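You operate a simulated robot arm through the tools that you are given. There is no shell and no other tool. Be economical: measure what you need, move in short steps, check, and stop when the job is done.

Carry out the task below with a simulated two-armed robot. There is one attempt and no reset: what you move stays moved.

## Task
Steady the orange sensor, press its button, then switch it off; stand it on the blue board.
Fine: lower the fence too; leave the speed dial and the other sensors as they are. Set down upright: what you pick out.

Only the result counts: the job must be done as asked and must still hold three seconds after the hand-in. Knocking over, shifting, dropping, spilling or breaking anything else fails it.

## Robot
Two 7-joint arms with two-finger parallel grippers on one trunk, on a base that drives. Base frame: it is fixed to the floor where the robot stands at the start and does not move with it; the origin is under the middle of the robot, x ahead of it, y to its left, z up; the surface under the hand at the start is at about z = 0.8. Readings come in m, rad, newtons and seconds.
The left shoulder is at the start at [0.06, 0.143, 0.926], the right one opposite. With the tool pointing down near the work surface each hand reaches from about 0.32 to 0.74 m from the robot's upright axis, wherever it stands, measured 20 degrees to its own side. Places, roughly: blue board [0.8, 0.2, 0.8]; fence lever [0.4, 0.4, 0.7]; log button [0.5, 0, 0.9]; mark button [0.9, 0.2, 1.5]; orange toggle [0.6, 0.2, 1]; save button [0.5, 0.2, 0.9]; speed dial [0.4, 0.6, 0.7]; white toggle [1, 0.2, 1.6]; yellow board [0.8, 0, 0.8]; yellow toggle [0.6, 0, 1]. Payload 1.57 kg a hand.
The TCP of each hand is the grasp point between the finger pads, 0.03 m short of the fingertips. In the tool frame z runs along the fingers and y along their closing line. Largest opening 0.11 m; finger width 0.024, thickness 0.012; the body of the gripper, 0.048 by 0.112 m, starts 0.078 m behind the TCP.
Orientation is that of the tool frame in the base frame, as a unit quaternion [x, y, z, w]. With the fingers straight down and closing along the base's y, the tool's x points along the base's -x, its y along +y and its z along -z.

## Interface
- The arms move only by the tool nudge_tool. It takes "left_increments", "right_increments" or both (then of equal length, played together; a hand with none holds still); each is a list of rows, each a list of 7 numbers: the shift along the tool's x, y, z in m, then the turn, a rotation vector about the tool's x, y, z in rad, then the closure, from 0 (fully open) to 1 (shut). In form: [[tx, ty, tz, rx, ry, rz, grip], ...]. A call has 1 to 20 rows; each row shifts and turns the commanded pose from where the row before left it, along the tool's axes as they then stand. Rows are played at 5 a second. More than 0.05 m and 0.15 rad between two rows, or a gripper value outside its range, and nothing of the call is played. A pose out of reach is approached as far as the arm can. The call stops where the force on the tool passes 90 N (or 10 N more than at its start, if that is more) or the arm is blocked; 0.2 s more then pass. Each finger travels about 0.045 m/s and halts on what it meets, pressing with about 33 N; the grip force reading is that of the motor and also rises with nothing between the fingers. The clock runs only during rows and for 0.2 s after the last one: add rows that do not move to give the fingers time. The reply holds the time, the measured pose of the TCP, the force on the tool along the base axes, the opening and the grip force, in the units named above and with some noise, with the torque about the TCP (base axes, N m) and any sound that the robot's microphone picked up.
- Cameras (640 x 400 px; columns grow to the right, rows downward): "scene" is now at [0.0403, 0.0311, 1.5318]; the picture's right is [0.43, -0.90, 0.00], its down [-0.70, -0.33, -0.63] and it looks along [0.57, 0.27, -0.78] (base axes); focal length 267 px, centre (320, 200). "left" rides on the left gripper at [0.07, -0.016, -0.141] in its tool frame; the picture's right is [0.23, 0.97, 0.00], its down [-0.86, 0.20, -0.48] and it looks along [-0.47, 0.11, 0.88] (tool axes); focal length 222 px, centre (320, 200). "right" rides on the right gripper at [0.07, 0.016, -0.141] in its tool frame; the picture's right is [-0.23, 0.97, 0.00], its down [-0.85, -0.20, -0.48] and it looks along [-0.47, -0.11, 0.88] (tool axes); focal length 222 px, centre (320, 200). There is no depth. A picture from a camera that has moved, and an enlarged one, comes with that camera's place and axes in the base frame and with its lens.
- snapshot(camera): a new picture of that camera. The clock stands still meanwhile.
- lift_body(by): slides the trunk up (or, below 0, down) by that many m; the arms and the scene camera ride with it, the base frame stays. It gives what a move gives, with no picture.
- base_move(legs): drives the robot by 1 to 6 legs, each [ahead, left, turn to the left] in m, m and rad, along the robot's own axes; the way and the turn of a leg run together, so that a leg with both is an arc; at most 1.5 m and 3.142 rad a leg. The arms and the cameras ride along, it lands a little off, and it stops where it bumps. It gives what a move gives.
- head_to(pan, tilt): turns the head with the scene camera to pan (to the left, within 1.501 rad either way) and tilt (down, from -0.506 to 1.204), counted from straight ahead of the robot. It gives what a move gives.
- enlarge(camera, box): a new picture of the part [left, top, right, bottom] of that camera's present view, enlarged. The clock stands still meanwhile.
- job_done(): hands the job in; it is judged then, once.

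Go step by step. Nothing tells you exact positions but the pictures and the camera data: compare them with the known pose of the tool, close in by small moves and look again before you grip or let go. The budget is 120 turns and 108 pictures, counting those below and the enlarged ones. Unless the task says otherwise, let go and move clear before handing in, and close with one line.

The tools are called after "Emit:" by a JSON object that holds its "method" and its "body". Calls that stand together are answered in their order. nudge_tool: Moves the arms, as the interface text tells. Its arguments: {"type":"object","properties":{"left_increments":{"type":"array","items":{"type":"array","items":{"type":"number"}}},"right_increments":{"type":"array","items":{"type":"array","items":{"type":"number"}}}},"required":[]} The other tools are called the same way: lift_body (by) slides the trunk up or down; base_move (legs) drives the base; head_to (pan, tilt) turns the head that bears the scene camera; snapshot (camera) takes a picture; enlarge (camera, box) takes an enlarged picture of a part of a camera's view; job_done () hands the job in.

At the start:

```text
t: 0.0
left_tcp_pos: [0.369, 0.3639, 1.1]
left_ee_rot: [0.0, 1.0, 0.0, -0.001]
left_force: [-0.3, 0.1, -0.2]
left_moment: [0.01, 0.01, -0.02]
left_opening: 0.1098
left_grip_force: 0.2
right_tcp_pos: [0.4574, -0.059, 1.0789]
right_ee_rot: [0.0, 1.0, 0.0, 0.0]
right_force: [0.1, 0.1, -0.1]
right_moment: [0.01, -0.02, -0.04]
right_opening: 0.11
right_grip_force: 0.0
trunk travel left (down, up): [-0.525, 0.065]
robot x, y, heading: [0.0017, 0.0008, 0.003]
head pan, tilt: [0.44, 0.887]
```

scene: 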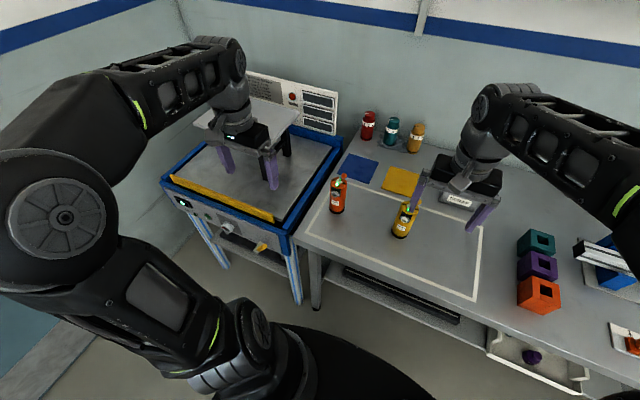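
right: 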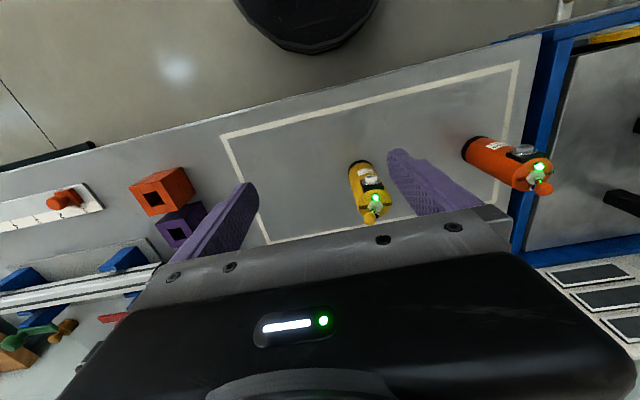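
left: 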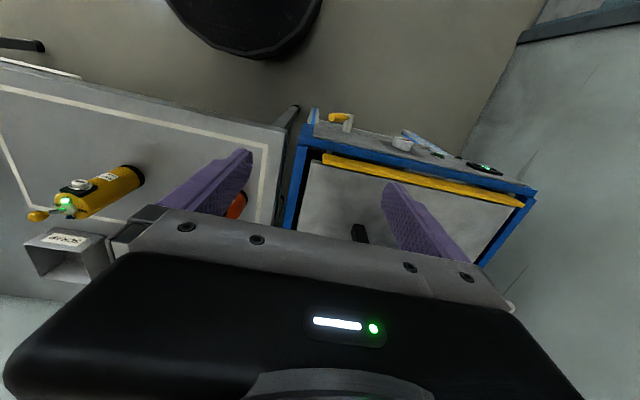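

I see an orange and a yellow sensor on the table, with a machine with a yellow fence to the left. I'll look closer at the orange sensor and the machine panel first.

Emit:
{"method": "enlarge", "body": {"camera": "scene", "box": [280, 130, 440, 250]}}

Emit:
{"method": "enlarge", "body": {"camera": "scene", "box": [150, 160, 310, 280]}}

Emit:
{"method": "enlarge", "body": {"camera": "right", "box": [440, 100, 600, 220]}}

```text
3.33 times, centred on (360, 190) of scene
camera zoom: at [0.0403, 0.0311, 1.5318], right [0.43, -0.9, 0.0], down [-0.7, -0.33, -0.63], along [0.57, 0.27, -0.78], focal length 891 px, centre (187, 233)
```

zoom: 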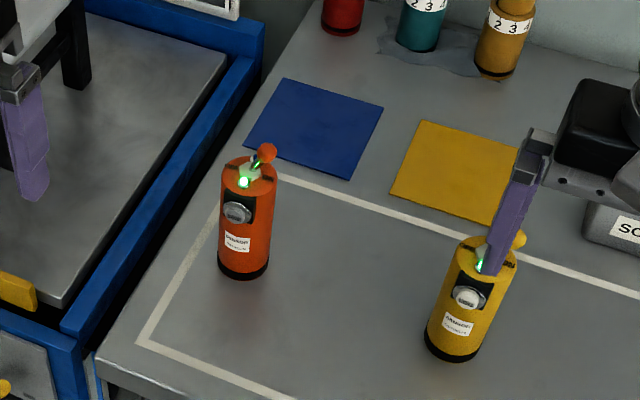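

```text
3.33 times, centred on (230, 220) of scene
camera zoom: at [0.0403, 0.0311, 1.5318], right [0.43, -0.9, 0.0], down [-0.7, -0.33, -0.63], along [0.57, 0.27, -0.78], focal length 891 px, centre (620, 133)
```

zoom: 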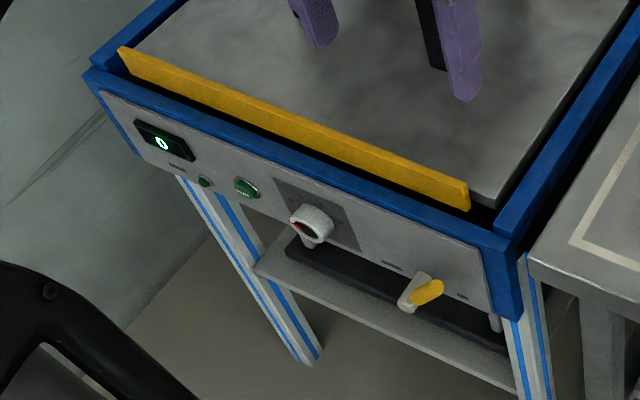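

```text
3.33 times, centred on (520, 160) of right
camera zoom: at [0.3869, -0.0439, 1.2204], right [0.23, 0.97, 0.0], down [0.85, -0.2, 0.48], along [0.47, -0.11, -0.88], focal length 740 px, centre (-347, 333)
```

zoom: 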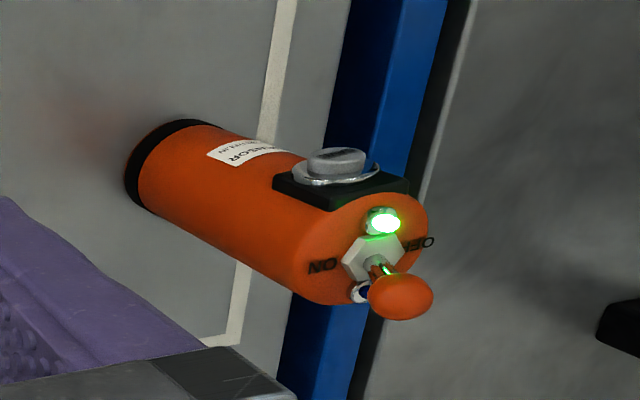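

The orange sensor stands at about (0.565, 0.213), top z≈0.94, its button faces the robot, and its toggle leans to ON (-y). I'll turn the left hand so it can hold the sensor low from the left side, tilted 45°, and tilt the right hand forward.

Emit:
{"method": "nudge_tool", "body": {"left_increments": [[0, 0, 0, 0, 0, -0.1428, 0], [0, 0, 0, 0, 0, -0.1428, 0], [0, 0, 0, 0, 0, -0.1428, 0], [0, 0, 0, 0, 0, -0.1428, 0], [0, 0, 0, 0, 0, -0.1428, 0], [0, 0, 0, 0, 0, -0.1428, 0], [0, 0, 0, 0, 0, -0.1428, 0], [0, 0, 0, 0, 0, -0.1428, 0], [0, 0, 0, 0, 0, -0.1428, 0], [0, 0, 0, 0, 0, -0.1428, 0], [0, 0, 0, 0, 0, -0.1428, 0], [0, 0, 0, 0, 0.1309, 0, 0], [0, 0, 0, 0, 0.1309, 0, 0], [0, 0, 0, 0, 0.1309, 0, 0], [0, 0, 0, 0, 0.1309, 0, 0], [0, 0, 0, 0, 0.1309, 0, 0], [0, 0, 0, 0, 0.1309, 0, 0]]}}

Emit:
{"method": "snapshot", "body": {"camera": "scene"}}

Emit:
{"method": "snapshot", "body": {"camera": "left"}}

```text
t: 3.6
left_tcp_pos: [0.402, 0.2969, 1.0497]
left_ee_rot: [-0.674, 0.676, -0.206, -0.213]
left_force: [-0.5, 0.1, -0.2]
left_moment: [0.03, 0.05, -0.01]
left_opening: 0.1103
left_grip_force: 0.2
left hand out of reach, approached as far as the arm can: row 13, 15, 16, 17
right_tcp_pos: [0.4581, -0.0595, 1.0776]
right_ee_rot: [0.0, 1.0, 0.001, 0.0]
right_force: [0.4, -0.1, -0.1]
right_moment: [0.03, 0.02, -0.01]
right_opening: 0.1101
right_grip_force: 0.1
trunk travel left (down, up): [-0.525, 0.065]
robot x, y, heading: [-0.0025, 0.0009, -0.003]
head pan, tilt: [0.44, 0.887]
```

```text
101 pictures are left
camera scene: at [0.0413, 0.0306, 1.5318], right [0.43, -0.91, 0.0], down [-0.7, -0.33, -0.63], along [0.57, 0.27, -0.78], focal length 267 px, centre (320, 200)
```

scene: 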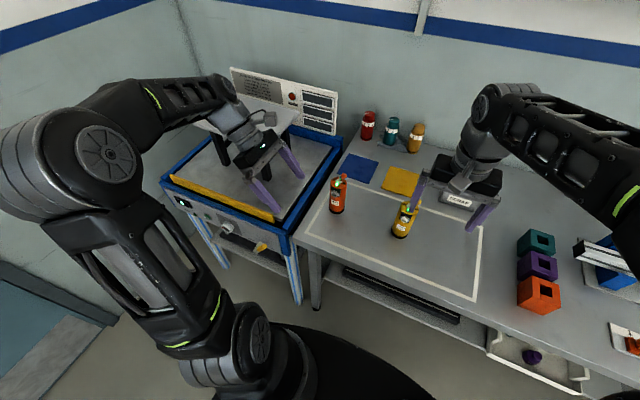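

```text
100 pictures are left
camera left: at [0.4186, 0.3204, 1.2055], right [-0.97, -0.18, 0.14], down [-0.2, 0.98, -0.09], along [-0.12, -0.11, -0.99], focal length 222 px, centre (320, 200)
```

left: 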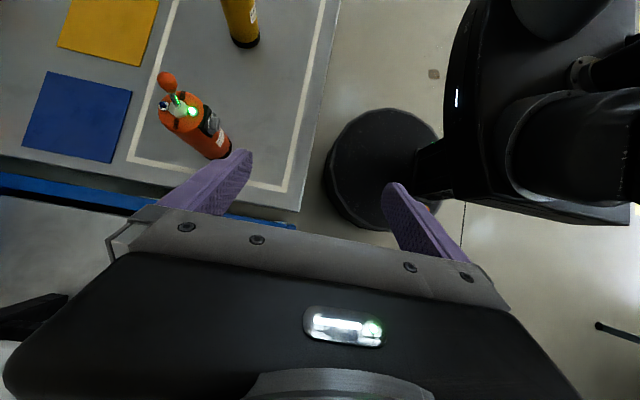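

The left hand reached about a 35° tilt, closing along x, which is usable. Next I move it forward, where reach is easier, and tilt the right hand.

Emit:
{"method": "nudge_tool", "body": {"left_increments": [[-0.008, -0.041, 0.01, 0, 0, 0, 0], [-0.008, -0.041, 0.01, 0, 0, 0, 0], [-0.008, -0.041, 0.01, 0, 0, 0, 0], [-0.008, -0.041, 0.01, 0, 0, 0, 0], [0, 0, 0, 0, 0, 0, 0]]}}

Emit:
{"method": "nudge_tool", "body": {"right_increments": [[0, 0, 0, 0, 0.1309, 0, 1], [0, 0, 0, 0, 0.1309, 0, 1], [0, 0, 0, 0, 0.1309, 0, 1], [0, 0, 0, 0, 0.1309, 0, 1], [0, 0, 0, 0, 0.1309, 0, 1], [0, 0, 0, 0, 0.1309, 0, 1]]}}

Emit:
{"method": "snapshot", "body": {"camera": "left"}}

```text
t: 4.8
left_tcp_pos: [0.5444, 0.3029, 1.0055]
left_ee_rot: [0.676, -0.675, 0.206, 0.211]
left_force: [-0.1, -0.5, 0.9]
left_moment: [-0.05, 0.01, -0.02]
left_opening: 0.1099
left_grip_force: 0.1
left hand out of reach, approached as far as the arm can: row 4
right_tcp_pos: [0.4572, -0.0596, 1.0785]
right_ee_rot: [-0.001, 1.0, 0.0, 0.001]
right_force: [0.3, 0.5, 0.1]
right_moment: [-0.04, 0.0, 0.0]
right_opening: 0.11
right_grip_force: 0.1
trunk travel left (down, up): [-0.525, 0.065]
robot x, y, heading: [-0.0011, 0.0016, 0.004]
head pan, tilt: [0.44, 0.887]
```

```text
t: 6.2
left_tcp_pos: [0.5433, 0.3023, 1.0061]
left_ee_rot: [-0.675, 0.676, -0.206, -0.211]
left_force: [0.4, 0.0, -0.9]
left_moment: [-0.04, -0.03, -0.01]
left_opening: 0.11
left_grip_force: 0.0
right_tcp_pos: [0.4567, -0.0597, 1.0783]
right_ee_rot: [0.0, 0.999, 0.0, -0.032]
right_force: [0.4, 0.9, 0.0]
right_moment: [0.04, -0.03, -0.01]
right_opening: 0.0
right_grip_force: 7.9
right hand out of reach, approached as far as the arm can: row 1, 2, 3, 4, 5, 6
trunk travel left (down, up): [-0.525, 0.065]
robot x, y, heading: [-0.0014, 0.0016, -0.001]
head pan, tilt: [0.44, 0.887]
```

```text
99 pictures are left
camera left: at [0.5602, 0.3245, 1.1624], right [-0.97, -0.19, 0.13], down [-0.2, 0.98, -0.09], along [-0.11, -0.11, -0.99], focal length 222 px, centre (320, 200)
```

left: 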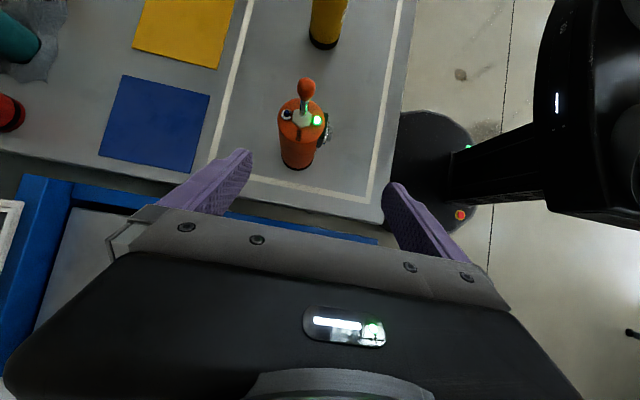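

I'd used the wrong tilt sign for the right hand, so I'll correct that. I'll also try for more tilt on the left hand.

Emit:
{"method": "nudge_tool", "body": {"right_increments": [[0, 0, 0, 0, -0.14, 0, 1], [0, 0, 0, 0, -0.14, 0, 1], [0, 0, 0, 0, -0.14, 0, 1], [0, 0, 0, 0, -0.14, 0, 1], [0, 0, 0, 0, -0.14, 0, 1], [0, 0, 0, 0, -0.14, 0, 1]], "left_increments": [[0, 0, 0.03, 0, 0, 0, 0], [0, 0, 0.02, 0, 0, 0, 0], [0, 0, 0, 0, 0.07, 0, 0], [0, 0, 0, 0, 0.07, 0, 0], [0, 0, 0, 0, 0.07, 0, 0], [0, 0, 0, 0, 0, 0, 0]]}}

```text
t: 7.6
left_tcp_pos: [0.5432, 0.2744, 0.9634]
left_ee_rot: [0.65, -0.649, 0.277, 0.281]
left_force: [0.4, 0.0, 0.3]
left_moment: [0.02, 0.0, 0.02]
left_opening: 0.1101
left_grip_force: 0.0
right_tcp_pos: [0.4571, -0.0599, 1.0779]
right_ee_rot: [-0.001, 0.925, 0.001, 0.379]
right_force: [0.9, 0.3, -0.2]
right_moment: [-0.01, 0.01, -0.02]
right_opening: 0.0001
right_grip_force: 21.9
trunk travel left (down, up): [-0.525, 0.065]
robot x, y, heading: [-0.002, -0.0014, -0.001]
head pan, tilt: [0.44, 0.887]
```

The left hand now tilts 46°. I'll line it up with the sensor axis at low height, move part of the way in, and check.

Emit:
{"method": "nudge_tool", "body": {"left_increments": [[-0.021, -0.013, 0, 0, 0, 0, 0], [-0.021, -0.013, 0, 0, 0, 0, 0], [0, 0, 0.02, 0, 0, 0, 0], [0, 0, 0.02, 0, 0, 0, 0], [0, 0, 0, 0, 0, 0, 0]]}}

Emit:
{"method": "snapshot", "body": {"camera": "left"}}

Emit:
{"method": "enlarge", "body": {"camera": "scene", "box": [240, 120, 400, 220]}}

```text
t: 8.8
left_tcp_pos: [0.5628, 0.2662, 0.9133]
left_ee_rot: [-0.649, 0.65, -0.276, -0.282]
left_force: [-0.4, 0.0, -0.2]
left_moment: [-0.01, -0.01, 0.02]
left_opening: 0.1103
left_grip_force: 0.0
left hand out of reach, approached as far as the arm can: row 2
right_tcp_pos: [0.4584, -0.0595, 1.0776]
right_ee_rot: [-0.001, 0.926, 0.001, 0.378]
right_force: [0.3, -0.6, -1.2]
right_moment: [0.01, -0.01, -0.01]
right_opening: 0.0
right_grip_force: 21.8
trunk travel left (down, up): [-0.525, 0.065]
robot x, y, heading: [-0.0007, 0.0012, 0.002]
head pan, tilt: [0.44, 0.887]
```

```text
98 pictures are left
camera left: at [0.5793, 0.3213, 1.0615], right [-0.97, -0.15, 0.17], down [-0.2, 0.94, -0.29], along [-0.12, -0.32, -0.94], focal length 222 px, centre (320, 200)
```

left: 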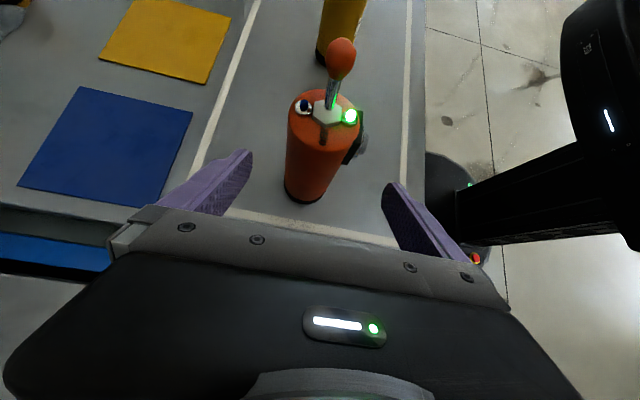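

```text
4.00 times, centred on (320, 170) of scene
camera zoom: at [0.0403, 0.0313, 1.5318], right [0.43, -0.9, 0.0], down [-0.7, -0.33, -0.63], along [0.57, 0.27, -0.78], focal length 1069 px, centre (320, 320)
```

zoom: 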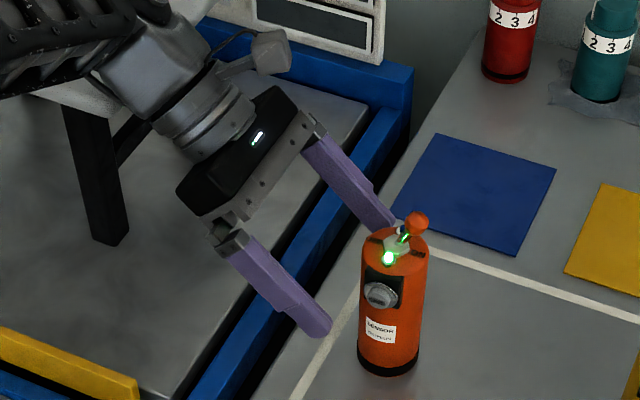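

The sensor sits between the fingers, with its axis at about (0.57, 0.22). I'll advance to hold it.

Emit:
{"method": "nudge_tool", "body": {"left_increments": [[-0.005, -0.004, 0.017, 0, 0, 0, 0], [-0.006, -0.003, 0.017, 0, 0, 0, 0], [0, 0, 0.017, 0, 0, 0, 0], [0, 0, 0.017, 0, 0, 0, 0], [0, 0, 0, 0, 0, 0, 0]]}}

Emit:
{"method": "snapshot", "body": {"camera": "left"}}

Emit:
{"method": "enlarge", "body": {"camera": "scene", "box": [240, 120, 400, 220]}}

```text
t: 10.0
left_tcp_pos: [0.5692, 0.2245, 0.858]
left_ee_rot: [0.65, -0.649, 0.277, 0.281]
left_force: [-0.5, -0.5, 0.6]
left_moment: [0.03, -0.01, -0.02]
left_opening: 0.1099
left_grip_force: 0.0
right_tcp_pos: [0.4578, -0.0601, 1.0784]
right_ee_rot: [0.001, 0.926, 0.0, 0.378]
right_force: [0.2, -0.4, 0.7]
right_moment: [-0.02, -0.02, 0.0]
right_opening: 0.0001
right_grip_force: 21.1
trunk travel left (down, up): [-0.525, 0.065]
robot x, y, heading: [0.0011, -0.0, 0.002]
head pan, tilt: [0.44, 0.887]
```

```text
96 pictures are left
camera left: at [0.5864, 0.2795, 1.0061], right [-0.97, -0.15, 0.17], down [-0.2, 0.94, -0.29], along [-0.12, -0.32, -0.94], focal length 222 px, centre (320, 200)
```

left: 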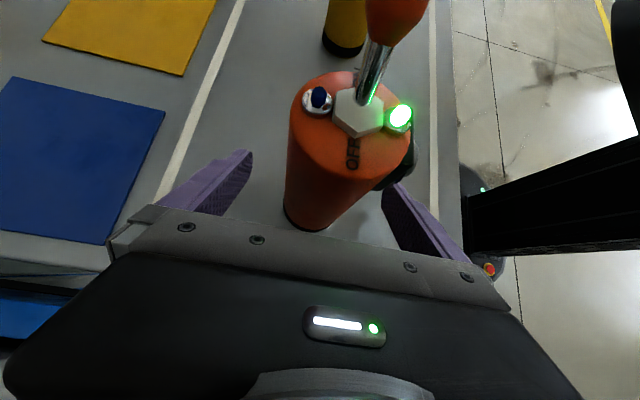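

```text
4.00 times, centred on (320, 170) of scene
camera zoom: at [0.0403, 0.0312, 1.5318], right [0.43, -0.9, 0.0], down [-0.7, -0.33, -0.63], along [0.57, 0.27, -0.78], focal length 1069 px, centre (320, 320)
```

zoom: 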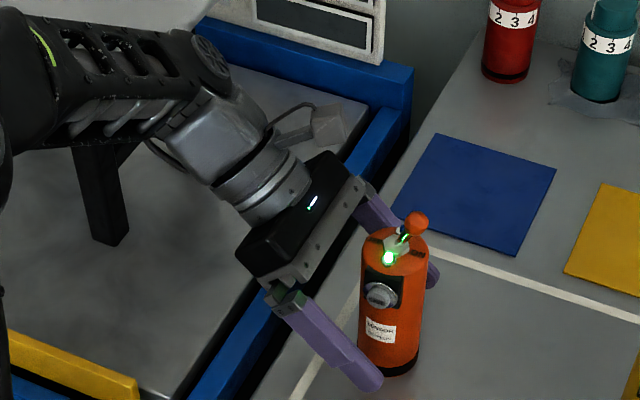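

The fingers straddle the sensor well, and the OFF marking is on the +y side. I'll close gently to steady it.

Emit:
{"method": "nudge_tool", "body": {"left_increments": [[0, 0, 0, 0, 0, 0, 0.3], [0, 0, 0, 0, 0, 0, 0.5], [0, 0, 0, 0, 0, 0, 0.7], [0, 0, 0, 0, 0, 0, 0.8], [0, 0, 0, 0, 0, 0, 1], [0, 0, 0, 0, 0, 0, 1], [0, 0, 0, 0, 0, 0, 1]]}}

Emit:
{"method": "snapshot", "body": {"camera": "left"}}

Emit:
{"method": "enlarge", "body": {"camera": "scene", "box": [280, 140, 400, 220]}}

```text
t: 11.6
left_tcp_pos: [0.5701, 0.2243, 0.8583]
left_ee_rot: [0.65, -0.65, 0.276, 0.281]
left_force: [1.2, 0.4, 1.1]
left_moment: [-0.01, -0.1, 0.01]
left_opening: 0.0513
left_grip_force: 32.9
right_tcp_pos: [0.4583, -0.0597, 1.0777]
right_ee_rot: [-0.001, 0.926, 0.001, 0.378]
right_force: [0.7, 0.5, 0.5]
right_moment: [0.0, -0.02, -0.03]
right_opening: 0.0
right_grip_force: 21.3
trunk travel left (down, up): [-0.525, 0.065]
robot x, y, heading: [-0.0002, 0.0003, -0.001]
head pan, tilt: [0.44, 0.887]
```

```text
94 pictures are left
camera left: at [0.5866, 0.2796, 1.0065], right [-0.97, -0.15, 0.17], down [-0.2, 0.94, -0.29], along [-0.12, -0.32, -0.94], focal length 222 px, centre (320, 200)
```

left: 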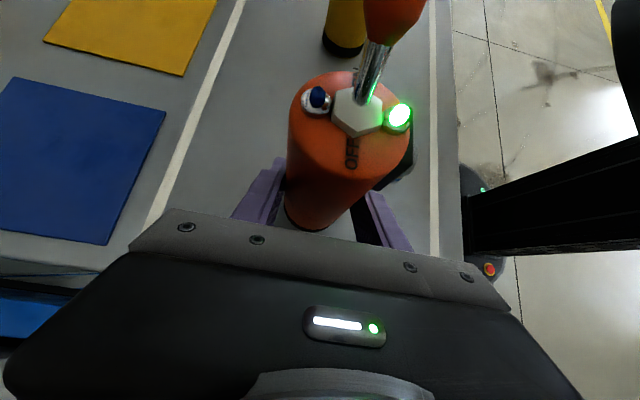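

```text
5.00 times, centred on (340, 180) of scene
camera zoom: at [0.0404, 0.0311, 1.5319], right [0.43, -0.9, 0.0], down [-0.7, -0.33, -0.63], along [0.57, 0.27, -0.78], focal length 1336 px, centre (220, 300)
```

zoom: 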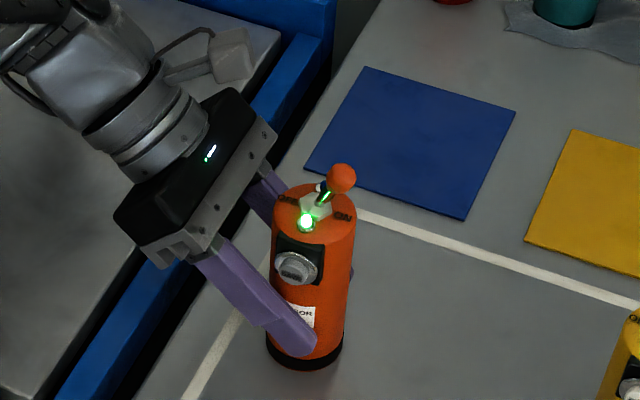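

The left hand has a firm hold (0.051 m). I estimate the button at about (0.533, 0.216, 0.914). I'll bring the right hand in front of it, crossing in y first.

Emit:
{"method": "nudge_tool", "body": {"right_increments": [[0, 0.046, 0, 0, 0, 0, 1], [0, 0.046, 0, 0, 0, 0, 1], [0, 0.046, 0, 0, 0, 0, 1], [0, 0.046, 0, 0, 0, 0, 1], [0, 0.046, 0, 0, 0, 0, 1], [0, 0.046, 0, 0, 0, 0, 1], [0, 0, -0.02, 0, 0, 0, 1], [0.03, 0, 0.02, 0, 0, 0, 1], [0.03, 0, 0.02, 0, 0, 0, 1], [0, 0, 0, 0, 0, 0, 1]]}}

Emit:
{"method": "snapshot", "body": {"camera": "right"}}

Emit:
{"method": "snapshot", "body": {"camera": "scene"}}

```text
t: 13.8
left_tcp_pos: [0.5702, 0.2259, 0.859]
left_ee_rot: [-0.65, 0.65, -0.275, -0.282]
left_force: [0.0, -0.6, 1.8]
left_moment: [-0.02, -0.05, -0.05]
left_opening: 0.051
left_grip_force: 32.6
right_tcp_pos: [0.4279, 0.2161, 1.0217]
right_ee_rot: [0.0, 0.926, 0.001, 0.378]
right_force: [0.8, 0.3, -0.2]
right_moment: [-0.03, -0.02, 0.0]
right_opening: 0.0
right_grip_force: 21.5
trunk travel left (down, up): [-0.525, 0.065]
robot x, y, heading: [0.0009, -0.0009, 0.002]
head pan, tilt: [0.44, 0.887]
```

```text
92 pictures are left
camera right: at [0.2789, 0.232, 1.0748], right [0.16, 0.97, 0.16], down [0.28, -0.2, 0.94], along [0.95, -0.11, -0.3], focal length 222 px, centre (320, 200)
```

right: 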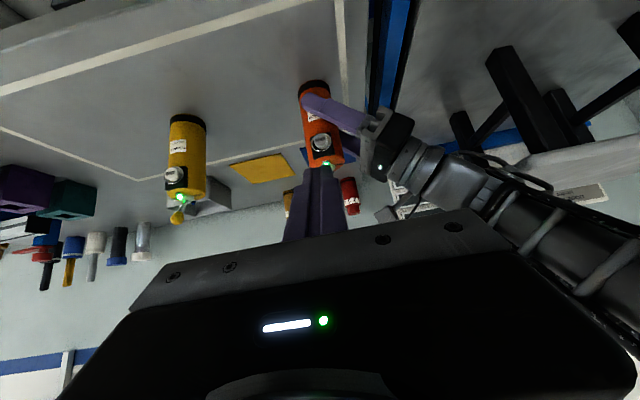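

```text
91 pictures are left
camera scene: at [0.0402, 0.031, 1.5318], right [0.43, -0.9, 0.0], down [-0.7, -0.33, -0.63], along [0.57, 0.27, -0.78], focal length 267 px, centre (320, 200)
```

scene: 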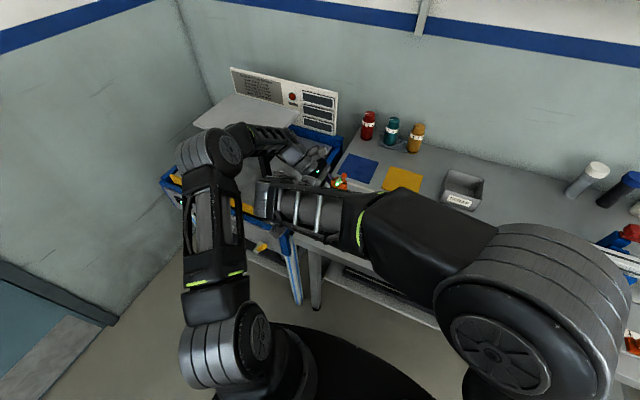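

The two views agree on the button at about (0.535, 0.216, 0.915). I'll lower the right hand and come close to it.

Emit:
{"method": "nudge_tool", "body": {"right_increments": [[0.022, 0, 0.0225, 0, 0, 0, 1], [0.022, 0, 0.0225, 0, 0, 0, 1], [0.022, 0, 0.0225, 0, 0, 0, 1], [-0.018, 0, 0.0175, 0, 0, 0, 1], [-0.014, 0, 0.014, 0, 0, 0, 1], [0, 0, 0, 0, 0, 0, 1]]}}

Emit:
{"method": "snapshot", "body": {"camera": "right"}}

Emit:
{"method": "snapshot", "body": {"camera": "left"}}

```text
t: 15.2
left_tcp_pos: [0.5702, 0.2243, 0.8566]
left_ee_rot: [-0.65, 0.65, -0.276, -0.282]
left_force: [0.2, -0.7, 1.0]
left_moment: [0.0, -0.06, 0.0]
left_opening: 0.0513
left_grip_force: 32.9
right_tcp_pos: [0.4734, 0.2155, 0.9273]
right_ee_rot: [0.0, 0.926, 0.0, 0.378]
right_force: [-0.4, -0.1, 0.0]
right_moment: [-0.01, 0.01, -0.01]
right_opening: 0.0
right_grip_force: 21.3
trunk travel left (down, up): [-0.525, 0.065]
robot x, y, heading: [-0.0001, 0.0009, 0.001]
head pan, tilt: [0.44, 0.887]
```

```text
90 pictures are left
camera right: at [0.3243, 0.232, 0.9794], right [0.16, 0.97, 0.16], down [0.28, -0.2, 0.94], along [0.95, -0.11, -0.3], focal length 222 px, centre (320, 200)
```

right: 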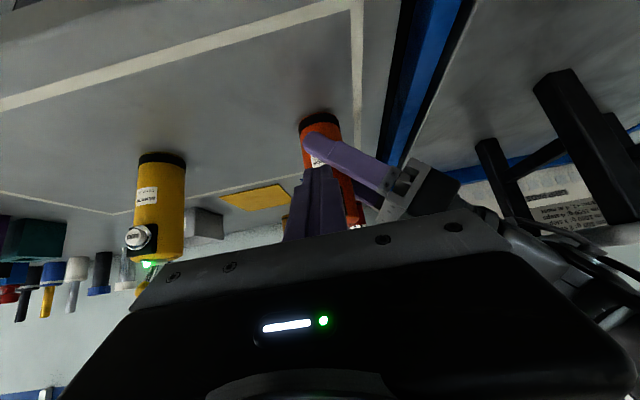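

```text
89 pictures are left
camera left: at [0.5865, 0.2797, 1.0063], right [-0.97, -0.15, 0.17], down [-0.2, 0.94, -0.29], along [-0.12, -0.32, -0.94], focal length 222 px, centre (320, 200)
```

left: 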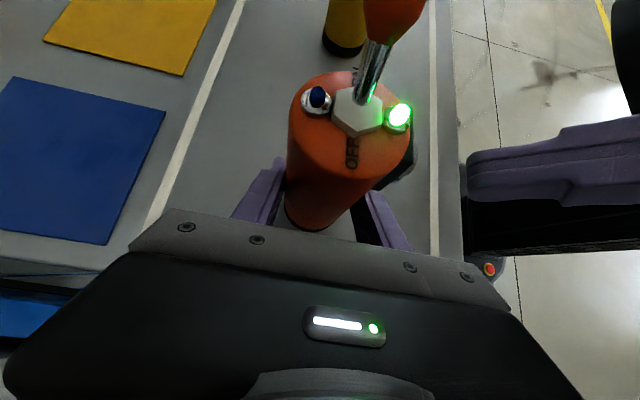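

The right fingertip is lined up about 3 cm short of the button. I'll advance in small steps and watch the force and sound.

Emit:
{"method": "nudge_tool", "body": {"right_increments": [[-0.0072, 0, 0.007, 0, 0, 0, 1], [-0.0072, 0, 0.007, 0, 0, 0, 1], [-0.0022, 0, 0.0021, 0, 0, 0, 1], [0, 0, 0, 0, 0, 0, 1]]}}

Emit:
{"method": "enlarge", "body": {"camera": "left", "box": [280, 60, 540, 240]}}

```text
t: 16.2
left_tcp_pos: [0.5686, 0.2243, 0.8581]
left_ee_rot: [-0.65, 0.65, -0.276, -0.282]
left_force: [-1.0, -0.3, 0.6]
left_moment: [-0.03, -0.02, -0.02]
left_opening: 0.0513
left_grip_force: 32.7
right_tcp_pos: [0.4955, 0.2162, 0.9272]
right_ee_rot: [0.0, 0.926, 0.001, 0.377]
right_force: [0.2, -0.7, -0.5]
right_moment: [-0.03, -0.02, -0.01]
right_opening: 0.0
right_grip_force: 21.9
trunk travel left (down, up): [-0.525, 0.065]
robot x, y, heading: [-0.0008, 0.0049, 0.004]
head pan, tilt: [0.44, 0.887]
```

```text
2.22 times, centred on (410, 150) of left
camera zoom: at [0.5864, 0.2797, 1.0063], right [-0.97, -0.15, 0.17], down [-0.2, 0.94, -0.29], along [-0.12, -0.32, -0.94], focal length 494 px, centre (120, 311)
```

zoom: 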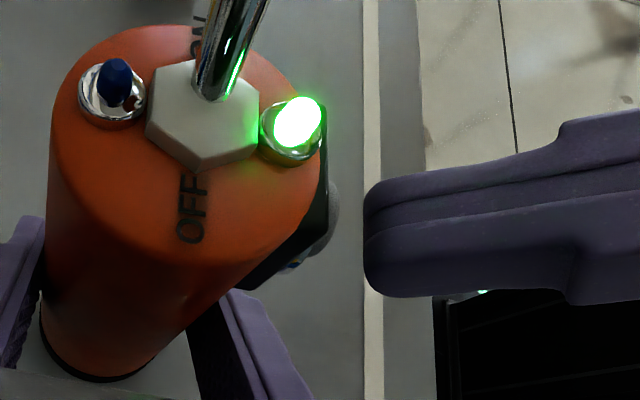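

The gap is about 7 mm and alignment is good. I'll press in 2 mm steps.

Emit:
{"method": "nudge_tool", "body": {"right_increments": [[-0.0036, 0, 0.0035, 0, 0, 0, 1], [-0.0022, 0, 0.0021, 0, 0, 0, 1], [-0.0015, 0, 0.0014, 0, 0, 0, 1], [0, 0, 0, 0, 0, 0, 1]]}}

Emit:
{"method": "enlarge", "body": {"camera": "left", "box": [280, 60, 540, 240]}}

```text
t: 17.2
left_tcp_pos: [0.5701, 0.2259, 0.8584]
left_ee_rot: [0.65, -0.649, 0.277, 0.282]
left_force: [1.9, 0.6, 1.0]
left_moment: [-0.05, 0.04, -0.03]
left_opening: 0.0512
left_grip_force: 33.6
right_tcp_pos: [0.5058, 0.2165, 0.9278]
right_ee_rot: [0.0, 0.926, 0.001, 0.378]
right_force: [-2.5, 0.1, 0.2]
right_moment: [-0.01, 0.01, -0.01]
right_opening: 0.0
right_grip_force: 20.9
trunk travel left (down, up): [-0.525, 0.065]
robot x, y, heading: [-0.0007, -0.0003, 0.003]
head pan, tilt: [0.44, 0.887]
heard: click
```

```text
2.22 times, centred on (410, 150) of left
camera zoom: at [0.5866, 0.2797, 1.0063], right [-0.97, -0.15, 0.17], down [-0.2, 0.94, -0.29], along [-0.12, -0.32, -0.94], focal length 494 px, centre (120, 311)
```

zoom: 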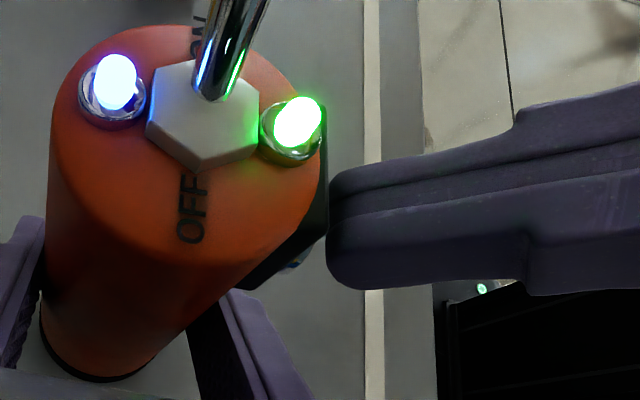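

It clicked and the blue LED lit, so the button press registered. Now I back off and place the fingertip on the -y side of the toggle bat.

Emit:
{"method": "nudge_tool", "body": {"right_increments": [[0.0143, 0, -0.014, 0, 0, 0, 1], [0.0143, 0, -0.014, 0, 0, 0, 1], [-0.0203, -0.0335, -0.0208, 0, 0, 0, 1], [-0.0203, -0.0335, -0.0208, 0, 0, 0, 1], [-0.0214, 0, 0.021, 0, 0, 0, 1], [-0.0214, 0, 0.021, 0, 0, 0, 1], [-0.0214, 0, 0.021, 0, 0, 0, 1], [0, 0, 0, 0, 0, 0, 1]]}}

Emit:
{"method": "snapshot", "body": {"camera": "left"}}

Emit:
{"method": "snapshot", "body": {"camera": "right"}}

```text
t: 19.0
left_tcp_pos: [0.5691, 0.2245, 0.8567]
left_ee_rot: [0.65, -0.649, 0.276, 0.282]
left_force: [-0.4, -0.4, 0.5]
left_moment: [0.02, -0.02, 0.01]
left_opening: 0.0513
left_grip_force: 33.0
right_tcp_pos: [0.5571, 0.1491, 0.9857]
right_ee_rot: [0.0, 0.926, 0.0, 0.377]
right_force: [-0.7, 0.3, 0.3]
right_moment: [-0.01, 0.01, 0.0]
right_opening: 0.0001
right_grip_force: 20.8
trunk travel left (down, up): [-0.525, 0.065]
robot x, y, heading: [0.0041, 0.0006, -0.002]
head pan, tilt: [0.44, 0.887]
```

```text
86 pictures are left
camera left: at [0.5864, 0.2797, 1.0063], right [-0.97, -0.15, 0.17], down [-0.2, 0.94, -0.29], along [-0.12, -0.32, -0.94], focal length 222 px, centre (320, 200)
```

left: 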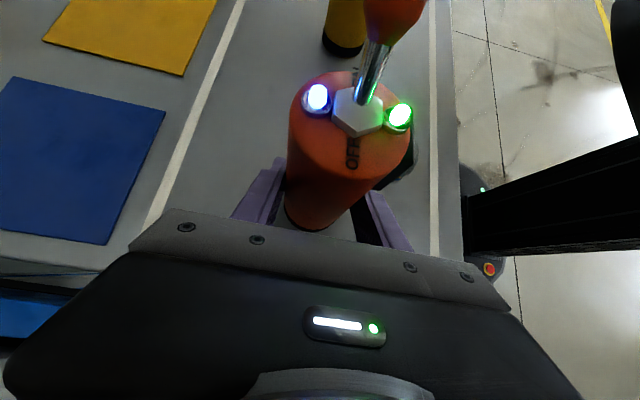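

```text
85 pictures are left
camera right: at [0.4079, 0.1654, 1.0388], right [0.16, 0.97, 0.16], down [0.28, -0.2, 0.94], along [0.95, -0.11, -0.3], focal length 222 px, centre (320, 200)
```

right: 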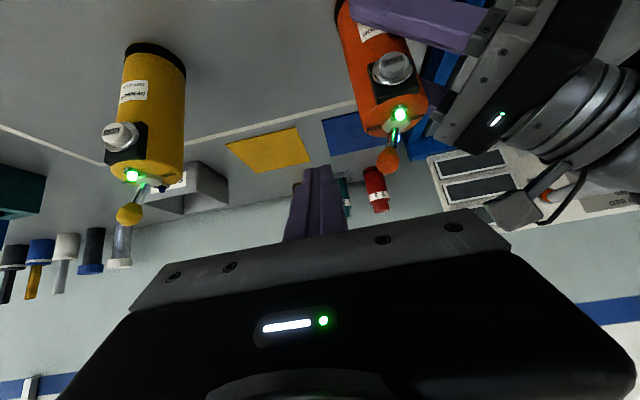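

The fingertip is level with the bat (about y 0.203, z 0.967). I'll sweep it toward +y in small steps.

Emit:
{"method": "nudge_tool", "body": {"right_increments": [[0, 0.015, 0, 0, 0, 0, 1], [0, 0.015, 0, 0, 0, 0, 1], [0, 0.006, 0, 0, 0, 0, 1], [0, 0.006, 0, 0, 0, 0, 1], [0, 0.006, 0, 0, 0, 0, 1], [0, 0.006, 0, 0, 0, 0, 1], [0, 0, 0, 0, 0, 0, 1]]}}

Emit:
{"method": "snapshot", "body": {"camera": "left"}}

Emit:
{"method": "snapshot", "body": {"camera": "right"}}

```text
t: 20.6
left_tcp_pos: [0.5698, 0.2252, 0.8571]
left_ee_rot: [-0.65, 0.65, -0.276, -0.282]
left_force: [0.6, 0.4, 0.0]
left_moment: [0.01, -0.04, -0.06]
left_opening: 0.0513
left_grip_force: 32.8
right_tcp_pos: [0.5561, 0.2041, 0.9867]
right_ee_rot: [-0.001, 0.926, 0.001, 0.378]
right_force: [-0.3, 0.0, 0.5]
right_moment: [0.0, 0.0, 0.0]
right_opening: 0.0001
right_grip_force: 21.7
trunk travel left (down, up): [-0.525, 0.065]
robot x, y, heading: [0.001, 0.0005, -0.001]
head pan, tilt: [0.44, 0.887]
```

```text
84 pictures are left
camera left: at [0.5866, 0.2796, 1.0063], right [-0.97, -0.15, 0.17], down [-0.2, 0.94, -0.29], along [-0.12, -0.32, -0.94], focal length 222 px, centre (320, 200)
```

left: 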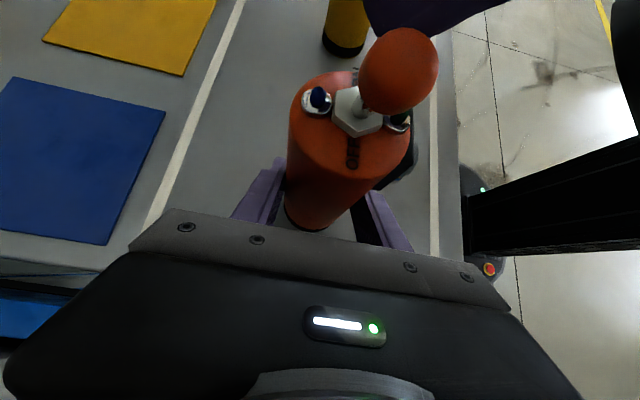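

```text
83 pictures are left
camera right: at [0.4069, 0.2199, 1.0391], right [0.16, 0.97, 0.16], down [0.28, -0.2, 0.94], along [0.95, -0.11, -0.3], focal length 222 px, centre (320, 200)
```

right: 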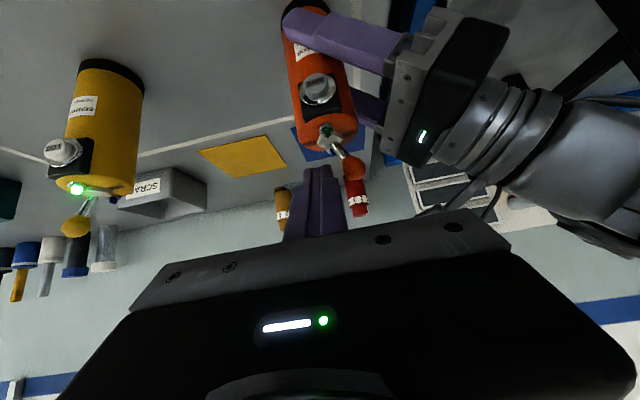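

The LEDs went out and the bat leans to OFF. Now I retreat the right hand, then lift the sensor with the left.

Emit:
{"method": "nudge_tool", "body": {"right_increments": [[0, -0.025, 0, 0, 0, 0, 1], [0, -0.025, 0, 0, 0, 0, 1], [-0.03, 0, -0.03, 0, 0, 0, 1], [-0.03, 0, -0.03, 0, 0, 0, 1], [0, -0.04, -0.03, 0, 0, 0, 1], [0, -0.04, -0.03, 0, 0, 0, 1], [0, -0.04, -0.03, 0, 0, 0, 1], [0, -0.04, -0.03, 0, 0, 0, 1], [0, -0.04, 0, 0, 0, 0, 1], [0, -0.04, 0, 0, 0, 0, 1], [0, 0, 0, 0, 0, 0, 1]]}}

Emit:
{"method": "nudge_tool", "body": {"left_increments": [[0.0145, 0, -0.0137, 0, 0, 0, 1], [0.0145, 0, -0.0137, 0, 0, 0, 1], [0.0145, 0, -0.0137, 0, 0, 0, 1], [0.0145, 0, -0.0137, 0, 0, 0, 1], [0, 0, 0, 0, 0, 0, 1]]}}

Emit:
{"method": "snapshot", "body": {"camera": "scene"}}

Emit:
{"method": "snapshot", "body": {"camera": "left"}}

```text
t: 23.0
left_tcp_pos: [0.5692, 0.225, 0.8582]
left_ee_rot: [0.65, -0.649, 0.277, 0.282]
left_force: [0.8, 1.2, 0.5]
left_moment: [0.04, -0.07, 0.03]
left_opening: 0.051
left_grip_force: 32.8
right_tcp_pos: [0.4747, -0.0886, 1.1561]
right_ee_rot: [-0.001, 0.926, 0.0, 0.377]
right_force: [-0.3, 1.1, 0.3]
right_moment: [-0.01, -0.01, -0.04]
right_opening: 0.0
right_grip_force: 21.1
trunk travel left (down, up): [-0.525, 0.065]
robot x, y, heading: [-0.0005, 0.0001, -0.003]
head pan, tilt: [0.44, 0.887]
```

```text
t: 24.2
left_tcp_pos: [0.5716, 0.2243, 0.9378]
left_ee_rot: [0.65, -0.649, 0.277, 0.282]
left_force: [0.2, -0.2, -2.0]
left_moment: [0.02, 0.0, -0.04]
left_opening: 0.051
left_grip_force: 33.2
right_tcp_pos: [0.4752, -0.0886, 1.1562]
right_ee_rot: [0.0, 0.926, 0.0, 0.378]
right_force: [0.1, 1.0, 0.2]
right_moment: [0.0, 0.02, 0.01]
right_opening: 0.0004
right_grip_force: 20.6
trunk travel left (down, up): [-0.525, 0.065]
robot x, y, heading: [-0.002, 0.0017, -0.003]
head pan, tilt: [0.44, 0.887]
```

```text
82 pictures are left
camera scene: at [0.0406, 0.0312, 1.5318], right [0.43, -0.9, 0.0], down [-0.7, -0.33, -0.63], along [0.57, 0.27, -0.78], focal length 267 px, centre (320, 200)
```

scene: 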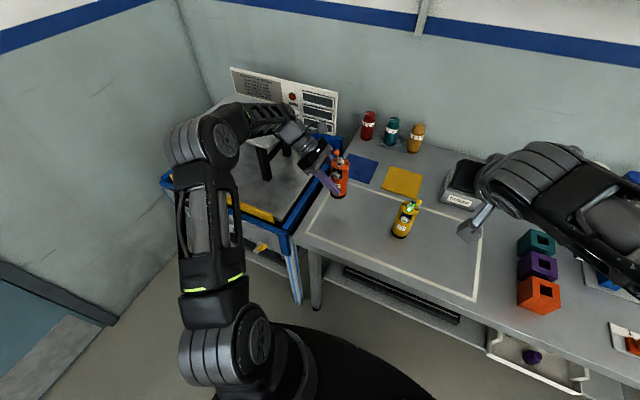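

```text
81 pictures are left
camera left: at [0.5872, 0.2796, 1.0864], right [-0.97, -0.15, 0.17], down [-0.2, 0.94, -0.29], along [-0.12, -0.32, -0.94], focal length 222 px, centre (320, 200)
```

left: 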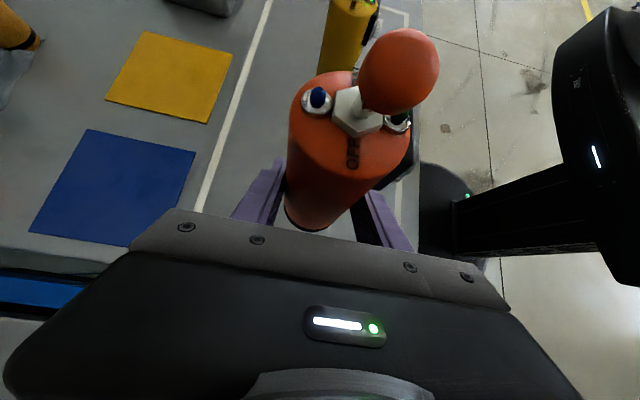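

The sensor is lifted, and the blue board centre is at about (0.79, 0.215). Before moving forward I need to check what stands behind the left wrist on the machine.

Emit:
{"method": "enlarge", "body": {"camera": "scene", "box": [160, 60, 420, 220]}}

Emit:
{"method": "snapshot", "body": {"camera": "right"}}

```text
2.46 times, centred on (290, 140) of scene
camera zoom: at [0.0406, 0.0312, 1.5318], right [0.43, -0.9, 0.0], down [-0.7, -0.33, -0.63], along [0.57, 0.27, -0.78], focal length 658 px, centre (394, 348)
```

zoom: 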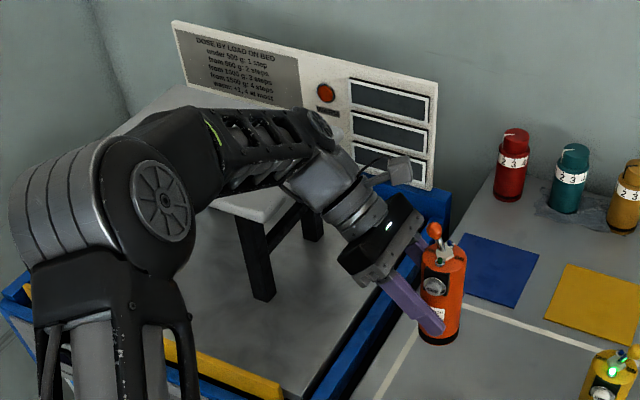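

```text
79 pictures are left
camera right: at [0.3262, -0.0728, 1.2096], right [0.16, 0.97, 0.16], down [0.28, -0.2, 0.94], along [0.95, -0.11, -0.3], focal length 222 px, centre (320, 200)
```

right: 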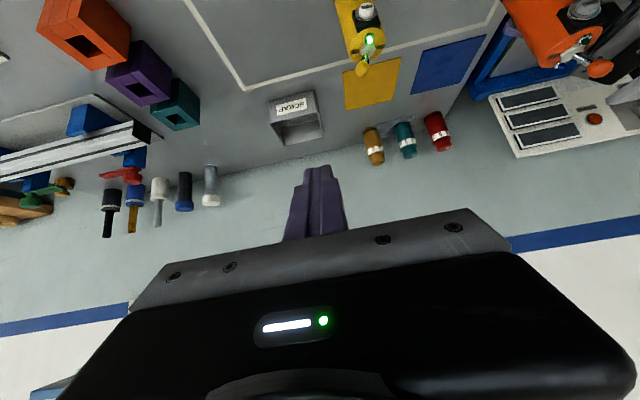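

A tray on legs stands beside the left wrist (edge y≈0.46, top z≈1.0). I'll turn the held sensor about the vertical by up to 90° so the hand comes from the robot's side, clear of the tray.

Emit:
{"method": "nudge_tool", "body": {"left_increments": [[0, 0, 0, 0.1035, 0, -0.0981, 1], [0, 0, 0, 0.1035, 0, -0.0981, 1], [0, 0, 0, 0.1035, 0, -0.0981, 1], [0, 0, 0, 0.1035, 0, -0.0981, 1], [0, 0, 0, 0.1035, 0, -0.0981, 1], [0, 0, 0, 0.1035, 0, -0.0981, 1], [0, 0, 0, 0, 0, 0, 1]]}}

Emit:
{"method": "snapshot", "body": {"camera": "scene"}}

```text
t: 25.8
left_tcp_pos: [0.5703, 0.2245, 0.9369]
left_ee_rot: [0.862, -0.322, 0.366, 0.14]
left_force: [-0.2, 0.2, -1.4]
left_moment: [-0.03, 0.02, 0.0]
left_opening: 0.0512
left_grip_force: 32.8
right_tcp_pos: [0.4739, -0.089, 1.1566]
right_ee_rot: [0.0, 0.926, 0.0, 0.378]
right_force: [0.0, -0.9, 1.0]
right_moment: [0.01, 0.01, 0.0]
right_opening: 0.0
right_grip_force: 21.7
trunk travel left (down, up): [-0.525, 0.065]
robot x, y, heading: [0.0019, -0.0004, 0.002]
head pan, tilt: [0.44, 0.887]
```

```text
78 pictures are left
camera scene: at [0.0406, 0.0313, 1.5318], right [0.43, -0.9, 0.0], down [-0.7, -0.33, -0.63], along [0.57, 0.27, -0.78], focal length 267 px, centre (320, 200)
```

scene: 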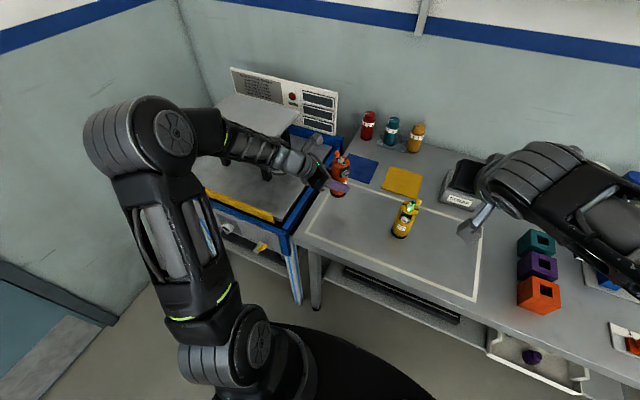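

This works. I'll turn the remaining part so the hand points straight ahead.

Emit:
{"method": "nudge_tool", "body": {"left_increments": [[0, 0, 0, 0.1035, 0, -0.0981, 1], [0, 0, 0, 0.1035, 0, -0.0981, 1], [0, 0, 0, 0.1035, 0, -0.0981, 1], [0, 0, 0, 0.1035, 0, -0.0981, 1], [0, 0, 0, 0, 0, 0, 1]]}}

Emit:
{"method": "base_move", "body": {"legs": [[0.07, 0, 0]]}}

Emit:
{"method": "snapshot", "body": {"camera": "scene"}}

Emit:
{"method": "snapshot", "body": {"camera": "left"}}

```text
t: 27.0
left_tcp_pos: [0.5697, 0.2255, 0.9375]
left_ee_rot: [0.917, -0.068, 0.391, 0.029]
left_force: [-0.1, 0.9, -1.8]
left_moment: [-0.01, 0.01, -0.01]
left_opening: 0.0509
left_grip_force: 33.0
right_tcp_pos: [0.4754, -0.088, 1.1567]
right_ee_rot: [0.0, 0.926, 0.0, 0.378]
right_force: [-0.2, 0.5, 0.1]
right_moment: [-0.01, -0.02, -0.03]
right_opening: 0.0001
right_grip_force: 21.1
trunk travel left (down, up): [-0.525, 0.065]
robot x, y, heading: [0.0001, 0.0021, -0.004]
head pan, tilt: [0.44, 0.887]
```

```text
t: 28.0
left_tcp_pos: [0.6415, 0.2252, 0.9364]
left_ee_rot: [0.918, -0.067, 0.391, 0.029]
left_force: [1.1, 0.2, -1.4]
left_moment: [-0.03, 0.04, 0.03]
left_opening: 0.0511
left_grip_force: 33.0
right_tcp_pos: [0.5451, -0.0889, 1.156]
right_ee_rot: [0.0, 0.926, 0.0, 0.378]
right_force: [1.4, 0.6, 0.0]
right_moment: [-0.02, 0.01, -0.01]
right_opening: 0.0
right_grip_force: 21.1
trunk travel left (down, up): [-0.525, 0.065]
robot x, y, heading: [0.0698, -0.0008, -0.005]
head pan, tilt: [0.44, 0.887]
```

```text
77 pictures are left
camera scene: at [0.1117, 0.0311, 1.5318], right [0.43, -0.9, 0.0], down [-0.7, -0.33, -0.63], along [0.57, 0.27, -0.78], focal length 267 px, centre (320, 200)
```

scene: 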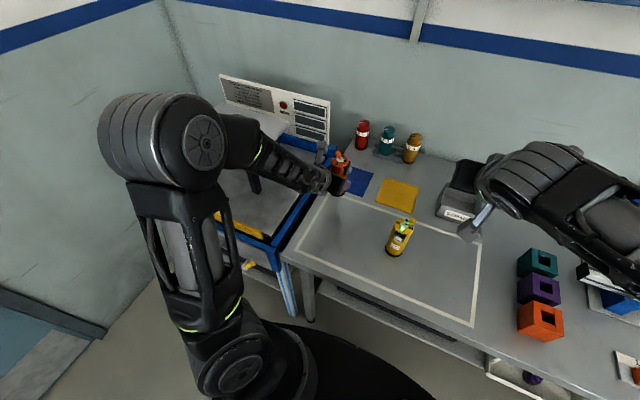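

```text
76 pictures are left
camera left: at [0.5895, 0.2487, 1.0862], right [0.01, -0.99, 0.16], down [-0.96, -0.06, -0.28], along [0.29, -0.15, -0.94], focal length 222 px, centre (320, 200)
```

left: 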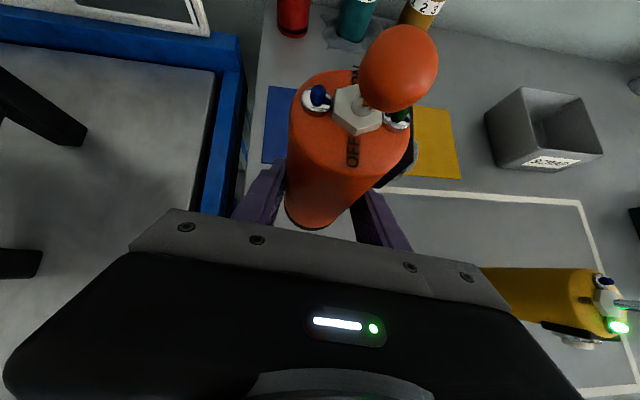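

The hand now points ahead, with the sensor at (0.64, 0.22). I'll move it forward over the board centre at (0.79, 0.22).

Emit:
{"method": "nudge_tool", "body": {"left_increments": [[0.0248, -0.0045, 0.0258, 0, 0, 0, 1], [0.0248, -0.0045, 0.0258, 0, 0, 0, 1], [0.0248, -0.0045, 0.0258, 0, 0, 0, 1], [0.0248, -0.0045, 0.0258, 0, 0, 0, 1], [0, 0, 0, 0, 0, 0, 1]]}}

Emit:
{"method": "snapshot", "body": {"camera": "left"}}

Emit:
{"method": "snapshot", "body": {"camera": "scene"}}

```text
t: 29.2
left_tcp_pos: [0.7839, 0.2219, 0.9386]
left_ee_rot: [0.918, -0.068, 0.39, 0.029]
left_force: [-0.7, 0.7, -1.4]
left_moment: [-0.01, 0.03, 0.0]
left_opening: 0.0514
left_grip_force: 33.0
right_tcp_pos: [0.5448, -0.0893, 1.1561]
right_ee_rot: [0.0, 0.926, 0.0, 0.377]
right_force: [0.7, 0.0, -0.6]
right_moment: [-0.01, 0.0, 0.0]
right_opening: 0.0
right_grip_force: 21.7
trunk travel left (down, up): [-0.525, 0.065]
robot x, y, heading: [0.0688, 0.0026, -0.003]
head pan, tilt: [0.44, 0.887]
```

```text
75 pictures are left
camera left: at [0.7322, 0.245, 1.0875], right [0.01, -0.99, 0.16], down [-0.96, -0.06, -0.28], along [0.29, -0.15, -0.94], focal length 222 px, centre (320, 200)
```

left: 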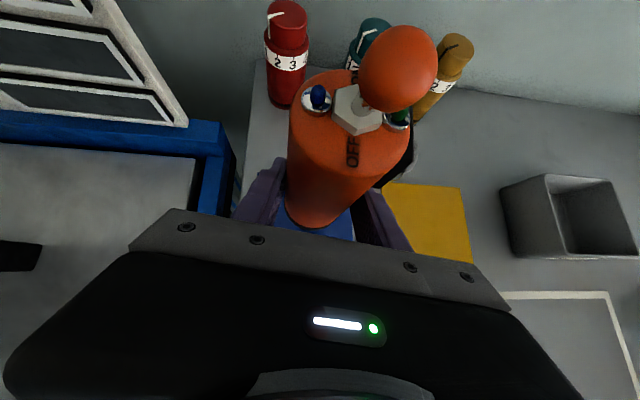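

```text
74 pictures are left
camera scene: at [0.1095, 0.0308, 1.5319], right [0.43, -0.9, 0.0], down [-0.7, -0.33, -0.63], along [0.57, 0.27, -0.78], focal length 267 px, centre (320, 200)
```

scene: 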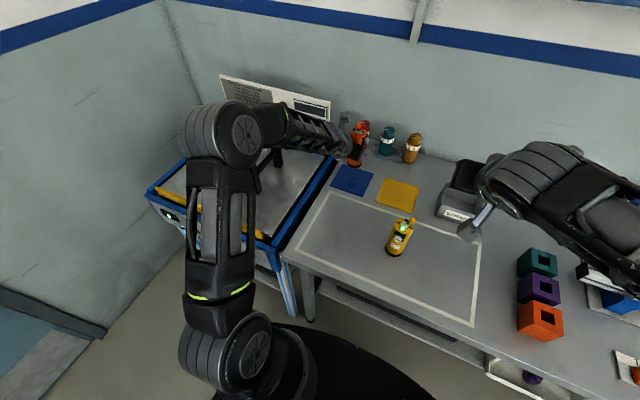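

The sensor is right above the board centre. I lower it in small steps until contact.

Emit:
{"method": "nudge_tool", "body": {"left_increments": [[-0.0168, 0, 0.0162, 0, 0, 0, 1], [-0.0168, 0, 0.0162, 0, 0, 0, 1], [-0.0144, 0, 0.0139, 0, 0, 0, 1], [0, 0, 0, 0, 0, 0, 1]]}}

Emit:
{"method": "enlarge", "body": {"camera": "scene", "box": [300, 100, 420, 220]}}

Emit:
{"method": "snapshot", "body": {"camera": "left"}}

```text
t: 30.2
left_tcp_pos: [0.783, 0.2218, 0.8716]
left_ee_rot: [0.918, -0.068, 0.39, 0.029]
left_force: [0.2, -0.2, -2.2]
left_moment: [-0.03, 0.01, -0.01]
left_opening: 0.051
left_grip_force: 33.3
right_tcp_pos: [0.5453, -0.0883, 1.1567]
right_ee_rot: [-0.001, 0.926, 0.001, 0.378]
right_force: [0.3, 0.4, 0.0]
right_moment: [-0.02, -0.01, -0.04]
right_opening: 0.0001
right_grip_force: 20.7
trunk travel left (down, up): [-0.525, 0.065]
robot x, y, heading: [0.0668, -0.0006, -0.002]
head pan, tilt: [0.44, 0.887]
```

```text
3.33 times, centred on (360, 160) of scene
camera zoom: at [0.1097, 0.0312, 1.5319], right [0.43, -0.9, 0.0], down [-0.7, -0.33, -0.63], along [0.57, 0.27, -0.78], focal length 891 px, centre (187, 333)
```

zoom: 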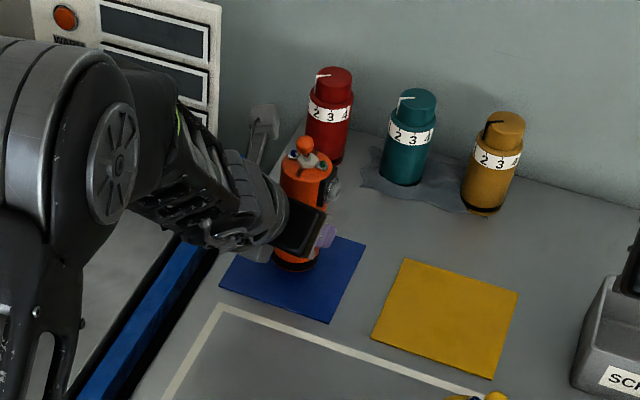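

```text
72 pictures are left
camera left: at [0.732, 0.2456, 1.0207], right [0.01, -0.99, 0.16], down [-0.96, -0.06, -0.28], along [0.29, -0.15, -0.94], focal length 222 px, centre (320, 200)
```

left: 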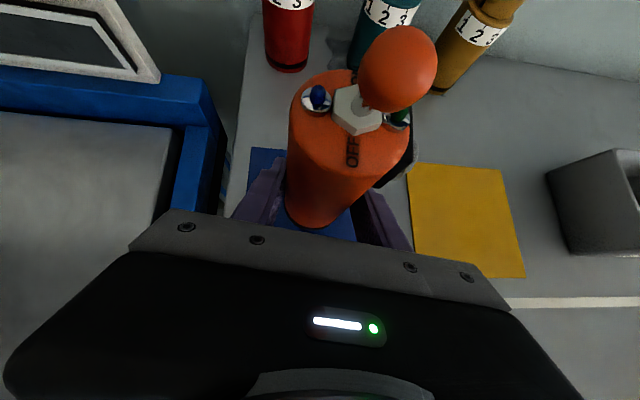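

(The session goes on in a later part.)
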